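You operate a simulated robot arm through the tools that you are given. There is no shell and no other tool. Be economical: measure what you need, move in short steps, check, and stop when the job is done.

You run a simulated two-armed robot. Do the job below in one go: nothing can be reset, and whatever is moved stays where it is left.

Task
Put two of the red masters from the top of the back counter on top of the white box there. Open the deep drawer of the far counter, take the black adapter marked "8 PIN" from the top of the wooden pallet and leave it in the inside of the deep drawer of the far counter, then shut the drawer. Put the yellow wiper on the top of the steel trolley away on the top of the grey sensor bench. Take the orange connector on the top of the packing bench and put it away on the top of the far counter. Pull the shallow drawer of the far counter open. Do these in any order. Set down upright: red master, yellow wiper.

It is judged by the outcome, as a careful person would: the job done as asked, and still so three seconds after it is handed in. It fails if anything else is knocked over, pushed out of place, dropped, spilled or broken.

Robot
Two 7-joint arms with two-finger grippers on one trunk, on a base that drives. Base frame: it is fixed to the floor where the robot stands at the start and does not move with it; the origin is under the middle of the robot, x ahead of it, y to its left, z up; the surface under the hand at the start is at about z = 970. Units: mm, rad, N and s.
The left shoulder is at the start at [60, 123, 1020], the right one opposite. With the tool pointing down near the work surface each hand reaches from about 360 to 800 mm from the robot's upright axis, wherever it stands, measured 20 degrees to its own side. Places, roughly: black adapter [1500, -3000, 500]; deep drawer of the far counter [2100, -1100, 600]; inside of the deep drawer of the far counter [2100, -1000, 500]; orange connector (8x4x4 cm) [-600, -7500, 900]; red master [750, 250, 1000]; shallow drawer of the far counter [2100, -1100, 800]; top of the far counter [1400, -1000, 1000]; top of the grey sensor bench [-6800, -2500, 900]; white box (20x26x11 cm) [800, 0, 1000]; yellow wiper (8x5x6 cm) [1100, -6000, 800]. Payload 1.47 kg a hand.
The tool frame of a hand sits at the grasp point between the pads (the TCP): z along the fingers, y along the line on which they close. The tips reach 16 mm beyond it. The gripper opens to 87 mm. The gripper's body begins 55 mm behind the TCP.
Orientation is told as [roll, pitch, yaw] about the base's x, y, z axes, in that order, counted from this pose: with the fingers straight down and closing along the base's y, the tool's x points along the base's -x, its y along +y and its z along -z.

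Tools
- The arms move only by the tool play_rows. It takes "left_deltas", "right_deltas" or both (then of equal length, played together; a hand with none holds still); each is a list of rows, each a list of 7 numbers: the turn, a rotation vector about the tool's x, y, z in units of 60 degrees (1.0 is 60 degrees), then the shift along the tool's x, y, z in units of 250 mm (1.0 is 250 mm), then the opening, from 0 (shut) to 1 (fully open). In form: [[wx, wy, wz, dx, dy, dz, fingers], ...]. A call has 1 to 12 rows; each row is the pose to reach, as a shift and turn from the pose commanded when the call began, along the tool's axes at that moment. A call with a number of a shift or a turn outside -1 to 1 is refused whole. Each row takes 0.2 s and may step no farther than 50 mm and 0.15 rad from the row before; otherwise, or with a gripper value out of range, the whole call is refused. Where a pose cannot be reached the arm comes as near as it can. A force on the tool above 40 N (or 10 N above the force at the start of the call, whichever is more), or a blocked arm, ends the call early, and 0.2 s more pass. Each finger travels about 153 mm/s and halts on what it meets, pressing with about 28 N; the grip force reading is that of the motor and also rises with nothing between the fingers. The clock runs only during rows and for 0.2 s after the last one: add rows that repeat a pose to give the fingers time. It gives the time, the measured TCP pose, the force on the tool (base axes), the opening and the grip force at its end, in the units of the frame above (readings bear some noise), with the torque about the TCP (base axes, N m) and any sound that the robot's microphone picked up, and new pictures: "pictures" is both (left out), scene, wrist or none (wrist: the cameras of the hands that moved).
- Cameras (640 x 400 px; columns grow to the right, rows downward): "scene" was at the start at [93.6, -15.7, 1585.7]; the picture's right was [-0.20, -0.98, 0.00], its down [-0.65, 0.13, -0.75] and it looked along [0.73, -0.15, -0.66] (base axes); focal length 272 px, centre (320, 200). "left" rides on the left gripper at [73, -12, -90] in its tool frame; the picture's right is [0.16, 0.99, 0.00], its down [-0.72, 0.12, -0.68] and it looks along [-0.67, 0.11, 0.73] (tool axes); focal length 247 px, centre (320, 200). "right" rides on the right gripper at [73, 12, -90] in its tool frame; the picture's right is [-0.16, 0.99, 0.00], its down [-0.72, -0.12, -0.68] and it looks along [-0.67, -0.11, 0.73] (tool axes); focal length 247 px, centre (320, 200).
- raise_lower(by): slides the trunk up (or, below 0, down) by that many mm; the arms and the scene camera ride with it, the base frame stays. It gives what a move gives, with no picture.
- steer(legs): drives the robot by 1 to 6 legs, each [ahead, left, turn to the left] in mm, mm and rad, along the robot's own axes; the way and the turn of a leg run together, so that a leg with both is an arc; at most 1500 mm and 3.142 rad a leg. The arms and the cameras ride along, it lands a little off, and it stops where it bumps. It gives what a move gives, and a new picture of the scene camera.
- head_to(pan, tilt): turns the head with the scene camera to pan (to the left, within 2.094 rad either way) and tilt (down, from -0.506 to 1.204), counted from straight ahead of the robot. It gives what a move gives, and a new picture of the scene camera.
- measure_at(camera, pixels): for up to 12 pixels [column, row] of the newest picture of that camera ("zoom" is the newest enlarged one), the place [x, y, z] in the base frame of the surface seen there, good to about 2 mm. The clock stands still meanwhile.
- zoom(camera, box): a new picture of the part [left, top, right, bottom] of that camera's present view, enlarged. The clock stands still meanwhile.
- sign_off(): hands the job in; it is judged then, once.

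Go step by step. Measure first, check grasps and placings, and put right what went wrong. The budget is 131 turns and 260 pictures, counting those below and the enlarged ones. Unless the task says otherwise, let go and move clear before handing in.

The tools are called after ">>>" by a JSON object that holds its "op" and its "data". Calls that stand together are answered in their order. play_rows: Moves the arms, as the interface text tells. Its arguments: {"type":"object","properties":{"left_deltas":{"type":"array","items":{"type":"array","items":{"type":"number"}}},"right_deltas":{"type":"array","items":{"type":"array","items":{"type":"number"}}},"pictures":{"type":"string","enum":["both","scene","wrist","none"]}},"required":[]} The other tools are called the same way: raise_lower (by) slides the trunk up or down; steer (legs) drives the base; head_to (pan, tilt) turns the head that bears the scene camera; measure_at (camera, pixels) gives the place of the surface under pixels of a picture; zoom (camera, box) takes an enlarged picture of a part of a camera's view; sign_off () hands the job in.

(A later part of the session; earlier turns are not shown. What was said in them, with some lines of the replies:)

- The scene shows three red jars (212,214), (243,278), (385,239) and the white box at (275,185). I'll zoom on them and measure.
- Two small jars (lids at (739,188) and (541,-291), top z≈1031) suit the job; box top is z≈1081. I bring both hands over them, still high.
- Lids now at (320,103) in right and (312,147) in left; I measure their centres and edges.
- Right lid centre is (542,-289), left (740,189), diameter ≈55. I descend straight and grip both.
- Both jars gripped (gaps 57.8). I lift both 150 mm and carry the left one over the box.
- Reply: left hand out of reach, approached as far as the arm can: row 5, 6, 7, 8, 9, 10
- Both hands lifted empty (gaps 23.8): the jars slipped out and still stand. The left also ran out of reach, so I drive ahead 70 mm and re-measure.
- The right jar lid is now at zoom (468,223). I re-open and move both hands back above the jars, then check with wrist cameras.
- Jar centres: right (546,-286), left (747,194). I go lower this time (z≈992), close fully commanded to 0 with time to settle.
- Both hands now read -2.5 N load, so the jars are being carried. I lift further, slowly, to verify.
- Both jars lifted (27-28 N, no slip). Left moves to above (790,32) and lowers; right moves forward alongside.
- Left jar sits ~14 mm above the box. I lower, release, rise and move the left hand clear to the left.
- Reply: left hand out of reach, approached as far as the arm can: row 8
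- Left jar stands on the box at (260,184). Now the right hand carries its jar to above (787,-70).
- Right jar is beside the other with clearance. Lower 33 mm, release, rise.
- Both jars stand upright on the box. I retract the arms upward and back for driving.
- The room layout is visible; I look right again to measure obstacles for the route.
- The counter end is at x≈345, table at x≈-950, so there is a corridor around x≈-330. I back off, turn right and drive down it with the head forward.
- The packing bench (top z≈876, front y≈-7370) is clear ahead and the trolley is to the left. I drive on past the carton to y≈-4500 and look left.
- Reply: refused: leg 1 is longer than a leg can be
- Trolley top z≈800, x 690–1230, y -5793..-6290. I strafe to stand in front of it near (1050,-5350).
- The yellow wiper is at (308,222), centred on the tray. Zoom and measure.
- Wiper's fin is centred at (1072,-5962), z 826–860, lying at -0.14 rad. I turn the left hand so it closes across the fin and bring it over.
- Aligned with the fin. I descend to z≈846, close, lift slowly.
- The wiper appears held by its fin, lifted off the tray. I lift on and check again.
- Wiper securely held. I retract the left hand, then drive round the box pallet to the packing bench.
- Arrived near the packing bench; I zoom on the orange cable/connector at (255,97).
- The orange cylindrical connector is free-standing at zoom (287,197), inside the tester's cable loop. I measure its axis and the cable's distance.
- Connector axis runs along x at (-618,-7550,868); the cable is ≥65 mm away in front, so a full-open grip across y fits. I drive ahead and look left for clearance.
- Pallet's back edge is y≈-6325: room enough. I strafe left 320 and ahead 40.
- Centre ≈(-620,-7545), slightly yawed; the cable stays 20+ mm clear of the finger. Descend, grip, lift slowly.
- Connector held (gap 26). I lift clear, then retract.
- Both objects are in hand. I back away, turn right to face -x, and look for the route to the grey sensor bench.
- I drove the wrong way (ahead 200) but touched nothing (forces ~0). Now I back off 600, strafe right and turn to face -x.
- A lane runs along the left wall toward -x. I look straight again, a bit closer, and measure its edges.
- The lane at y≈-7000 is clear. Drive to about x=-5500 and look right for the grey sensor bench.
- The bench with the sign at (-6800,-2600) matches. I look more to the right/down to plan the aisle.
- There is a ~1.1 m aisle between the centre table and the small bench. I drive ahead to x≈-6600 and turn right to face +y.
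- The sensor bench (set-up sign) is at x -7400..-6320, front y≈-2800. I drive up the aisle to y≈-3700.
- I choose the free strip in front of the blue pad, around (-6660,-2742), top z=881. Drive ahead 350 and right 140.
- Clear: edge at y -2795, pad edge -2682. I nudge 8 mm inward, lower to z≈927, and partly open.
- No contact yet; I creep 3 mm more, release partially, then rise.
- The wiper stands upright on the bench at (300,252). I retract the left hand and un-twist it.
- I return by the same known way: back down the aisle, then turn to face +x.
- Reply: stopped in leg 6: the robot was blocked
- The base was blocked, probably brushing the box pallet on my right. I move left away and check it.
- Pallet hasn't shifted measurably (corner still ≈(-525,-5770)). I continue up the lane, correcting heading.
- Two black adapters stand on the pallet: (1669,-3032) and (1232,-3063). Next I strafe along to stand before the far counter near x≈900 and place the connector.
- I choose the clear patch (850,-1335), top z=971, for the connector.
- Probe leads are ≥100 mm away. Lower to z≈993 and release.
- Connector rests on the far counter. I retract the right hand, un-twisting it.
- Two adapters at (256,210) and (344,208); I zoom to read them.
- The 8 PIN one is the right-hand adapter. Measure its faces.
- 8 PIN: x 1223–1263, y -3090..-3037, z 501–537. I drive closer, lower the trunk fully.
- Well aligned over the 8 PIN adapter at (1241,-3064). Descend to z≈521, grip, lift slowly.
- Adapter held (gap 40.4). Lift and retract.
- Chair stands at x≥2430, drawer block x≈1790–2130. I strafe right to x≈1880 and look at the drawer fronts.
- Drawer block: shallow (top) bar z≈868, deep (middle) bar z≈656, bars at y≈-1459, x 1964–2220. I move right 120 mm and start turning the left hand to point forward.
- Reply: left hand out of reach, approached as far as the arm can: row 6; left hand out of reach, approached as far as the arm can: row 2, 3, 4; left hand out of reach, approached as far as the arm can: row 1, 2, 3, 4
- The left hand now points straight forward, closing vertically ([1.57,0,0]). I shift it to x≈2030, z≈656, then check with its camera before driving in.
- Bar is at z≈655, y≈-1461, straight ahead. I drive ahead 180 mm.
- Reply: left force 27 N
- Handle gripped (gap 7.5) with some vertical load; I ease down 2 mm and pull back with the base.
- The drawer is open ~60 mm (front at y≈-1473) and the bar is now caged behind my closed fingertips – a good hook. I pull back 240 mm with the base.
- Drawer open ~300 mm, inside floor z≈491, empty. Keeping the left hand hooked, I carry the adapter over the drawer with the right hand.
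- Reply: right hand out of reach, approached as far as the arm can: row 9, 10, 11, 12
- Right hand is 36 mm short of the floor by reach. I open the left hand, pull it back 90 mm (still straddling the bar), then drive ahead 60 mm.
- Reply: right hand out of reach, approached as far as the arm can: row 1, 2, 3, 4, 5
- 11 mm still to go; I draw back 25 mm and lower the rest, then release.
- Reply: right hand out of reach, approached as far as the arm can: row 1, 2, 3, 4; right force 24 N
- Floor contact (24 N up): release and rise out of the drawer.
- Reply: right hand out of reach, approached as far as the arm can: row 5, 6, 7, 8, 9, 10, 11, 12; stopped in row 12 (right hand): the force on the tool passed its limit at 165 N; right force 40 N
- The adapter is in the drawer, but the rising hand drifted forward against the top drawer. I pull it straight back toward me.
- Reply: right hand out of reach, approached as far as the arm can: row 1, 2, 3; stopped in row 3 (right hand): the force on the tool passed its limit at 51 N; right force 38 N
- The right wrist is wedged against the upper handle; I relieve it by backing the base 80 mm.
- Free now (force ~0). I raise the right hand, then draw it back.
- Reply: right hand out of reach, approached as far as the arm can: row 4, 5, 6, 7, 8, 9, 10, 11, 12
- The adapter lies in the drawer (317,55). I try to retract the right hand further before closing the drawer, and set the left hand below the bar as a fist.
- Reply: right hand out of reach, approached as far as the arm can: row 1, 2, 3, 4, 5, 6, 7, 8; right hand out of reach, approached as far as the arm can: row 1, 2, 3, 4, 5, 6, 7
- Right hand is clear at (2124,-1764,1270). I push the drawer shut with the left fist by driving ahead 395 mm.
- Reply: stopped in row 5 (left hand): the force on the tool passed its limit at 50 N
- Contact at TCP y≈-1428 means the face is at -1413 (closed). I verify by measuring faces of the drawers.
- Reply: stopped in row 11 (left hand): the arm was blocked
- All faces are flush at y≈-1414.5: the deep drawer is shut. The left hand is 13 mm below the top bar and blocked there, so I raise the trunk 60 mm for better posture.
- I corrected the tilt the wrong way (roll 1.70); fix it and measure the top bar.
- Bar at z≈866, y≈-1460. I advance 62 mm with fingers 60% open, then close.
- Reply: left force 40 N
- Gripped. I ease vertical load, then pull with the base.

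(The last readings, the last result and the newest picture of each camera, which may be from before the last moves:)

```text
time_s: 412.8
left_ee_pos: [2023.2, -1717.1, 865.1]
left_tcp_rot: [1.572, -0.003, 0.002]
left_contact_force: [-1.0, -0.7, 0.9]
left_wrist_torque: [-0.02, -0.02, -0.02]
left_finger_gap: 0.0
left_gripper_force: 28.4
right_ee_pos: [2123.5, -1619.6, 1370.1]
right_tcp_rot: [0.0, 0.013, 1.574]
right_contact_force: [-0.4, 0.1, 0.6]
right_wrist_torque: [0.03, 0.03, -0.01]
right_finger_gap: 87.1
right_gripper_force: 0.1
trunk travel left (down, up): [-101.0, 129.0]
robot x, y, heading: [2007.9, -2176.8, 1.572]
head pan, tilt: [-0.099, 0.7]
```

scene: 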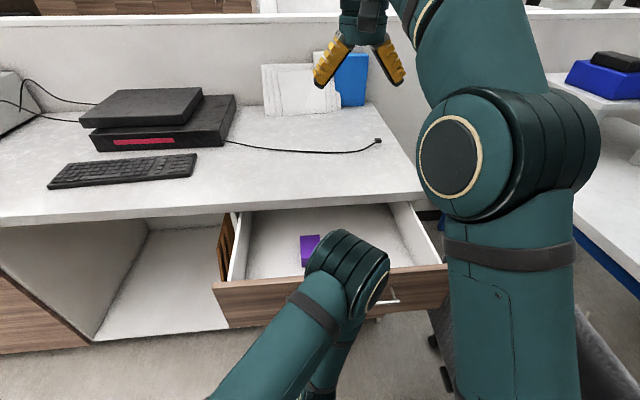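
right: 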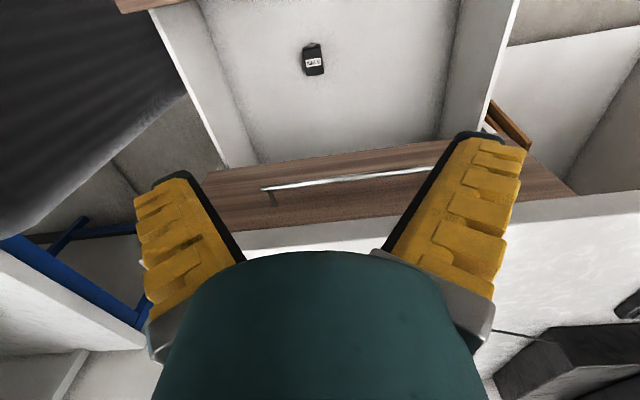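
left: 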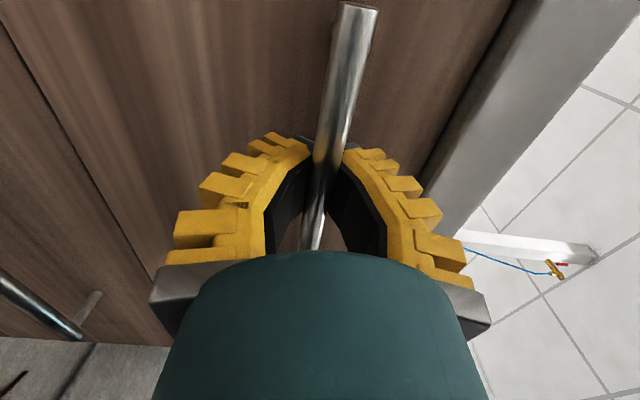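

The shallow drawer is open (~280 mm). I release the bar and retreat the left hand, then check.

>>> {"op": "play_rows", "data": {"left_deltas": [[0, 0, 0, 0, 0, 0, 0.6], [0, 0, 0, 0, 0, 0, 1], [0, 0, 0, 0, 0, 0, 1]], "pictures": "none"}}

>>> {"op": "steer", "data": {"legs": [[-200, 0, 0]]}}

>>> {"op": "measure_at", "data": {"camera": "scene", "pixels": [[240, 280], [260, 230], [300, 315], [345, 330]]}}

>>> {"op": "head_to", "data": {"pan": 0.3, "tilt": 0.6}}

```text
time_s: 413.6
left_ee_pos: [2022.5, -1714.9, 863.9]
left_tcp_rot: [1.572, -0.003, 0.002]
left_contact_force: [0.5, -0.7, 0.6]
left_wrist_torque: [0.01, 0.01, -0.03]
left_finger_gap: 86.9
left_gripper_force: 0.2
right_ee_pos: [2122.6, -1618.3, 1369.7]
right_tcp_rot: [0.0, 0.015, 1.575]
right_contact_force: [0.7, -0.2, -0.3]
right_wrist_torque: [0.01, 0.02, -0.02]
right_finger_gap: 87.2
right_gripper_force: 0.0
trunk travel left (down, up): [-101.0, 129.0]
robot x, y, heading: [2006.6, -2176.5, 1.574]
head pan, tilt: [-0.099, 0.7]
```

```text
time_s: 415.1
left_ee_pos: [2024.3, -1912.6, 865.8]
left_tcp_rot: [1.573, -0.004, 0.004]
left_contact_force: [-0.5, -0.6, -0.2]
left_wrist_torque: [-0.03, -0.01, 0.03]
left_finger_gap: 87.3
left_gripper_force: 0.0
right_ee_pos: [2123.2, -1815.4, 1370.4]
right_tcp_rot: [0.0, 0.012, 1.573]
right_contact_force: [1.2, -0.1, -0.4]
right_wrist_torque: [0.03, -0.01, -0.01]
right_finger_gap: 87.3
right_gripper_force: 0.0
trunk travel left (down, up): [-101.0, 129.0]
robot x, y, heading: [2005.9, -2372.8, 1.573]
head pan, tilt: [-0.099, 0.7]
```

scene: 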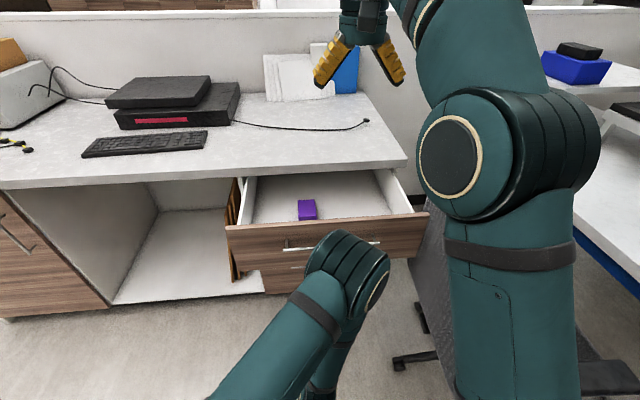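

```text
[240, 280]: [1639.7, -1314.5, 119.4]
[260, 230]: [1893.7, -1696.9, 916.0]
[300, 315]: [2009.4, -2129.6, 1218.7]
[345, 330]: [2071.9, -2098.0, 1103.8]
```

```text
time_s: 416.0
left_ee_pos: [2024.9, -1911.0, 865.1]
left_tcp_rot: [1.572, -0.005, 0.001]
left_contact_force: [-0.1, 0.0, 0.1]
left_wrist_torque: [-0.01, -0.03, 0.01]
left_finger_gap: 86.9
left_gripper_force: 0.0
right_ee_pos: [2124.9, -1813.3, 1370.9]
right_tcp_rot: [0.001, 0.013, 1.573]
right_contact_force: [-0.2, -0.6, -0.5]
right_wrist_torque: [0.01, -0.01, -0.03]
right_finger_gap: 87.0
right_gripper_force: 0.0
trunk travel left (down, up): [-101.0, 129.0]
robot x, y, heading: [2008.6, -2370.6, 1.573]
head pan, tilt: [0.3, 0.6]
```

scene: 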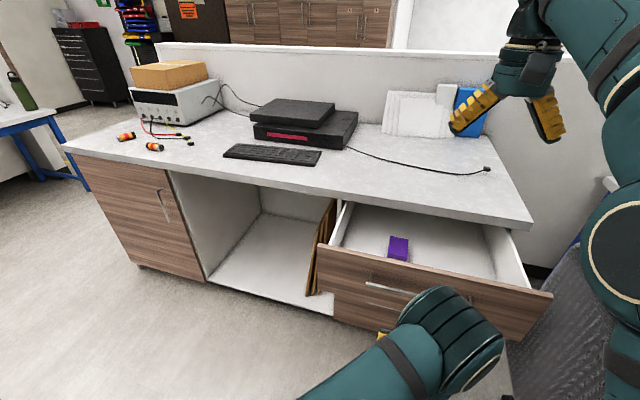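

Shallow drawer stands open; the connector is at (155,146). A last check that the deep drawer's face below stayed flush.

>>> {"op": "measure_at", "data": {"camera": "scene", "pixels": [[350, 302], [370, 318], [345, 318], [155, 146]]}}

>>> {"op": "zoom", "data": {"camera": "scene", "box": [280, 200, 560, 375]}}

```text
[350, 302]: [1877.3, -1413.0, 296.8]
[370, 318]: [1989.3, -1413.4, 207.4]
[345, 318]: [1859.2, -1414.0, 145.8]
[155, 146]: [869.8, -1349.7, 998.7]
```

```text
2.29 times, centred on (420, 288) of scene
```

zoom: 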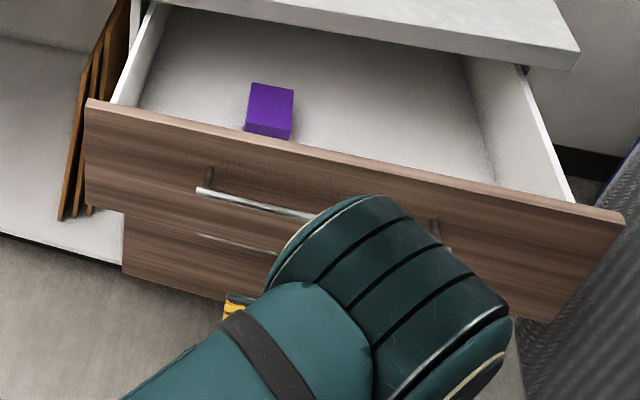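

>>> {"op": "measure_at", "data": {"camera": "left", "pixels": [[100, 60], [40, 100], [200, 60]]}}

>>> {"op": "zoom", "data": {"camera": "left", "box": [0, 0, 640, 400]}}

```text
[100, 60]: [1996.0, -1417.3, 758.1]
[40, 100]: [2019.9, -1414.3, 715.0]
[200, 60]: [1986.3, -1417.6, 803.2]
```

```text
1.00 times, centred on (320, 200) of left (not enlarged: the box is as wide or as high as the picture)
```

zoom: 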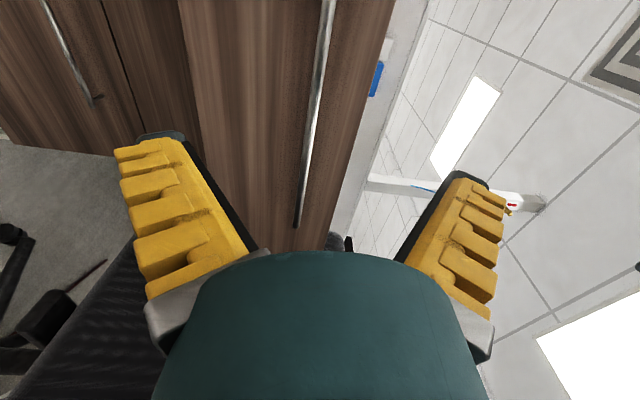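

>>> {"op": "measure_at", "data": {"camera": "zoom", "pixels": [[150, 60], [60, 120], [75, 60], [170, 60], [260, 60]]}}

```text
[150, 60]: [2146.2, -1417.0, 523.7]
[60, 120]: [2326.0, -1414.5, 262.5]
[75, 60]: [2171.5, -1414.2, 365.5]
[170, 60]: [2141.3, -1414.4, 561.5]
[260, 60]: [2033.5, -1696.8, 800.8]
```

The deep drawer's face is flush at y≈-1415 (bottom drawer the same), the shallow drawer stands open at y≈-1697, and both hands are clear, so I hand in.

>>> {"op": "sign_off", "data": {}}

```text
The job is handed in.
```

I finished all five parts of the job and handed it in:
- **Red masters:** two stand upright on the white box.
- **Black adapter:** the "8 PIN" adapter is inside the deep drawer, and the drawer is shut.
- **Yellow wiper:** it stands upright on the grey sensor bench.
- **Orange connector:** it lies on top of the far counter.
- **Shallow drawer:** it is pulled open about 280 mm.

Two contacts happened on the way. The base brushed the box pallet near the packing bench, which measured as unmoved afterwards. The right hand also pressed hard (165 N) against the top drawer's handle before I freed it; that drawer opened normally afterwards.
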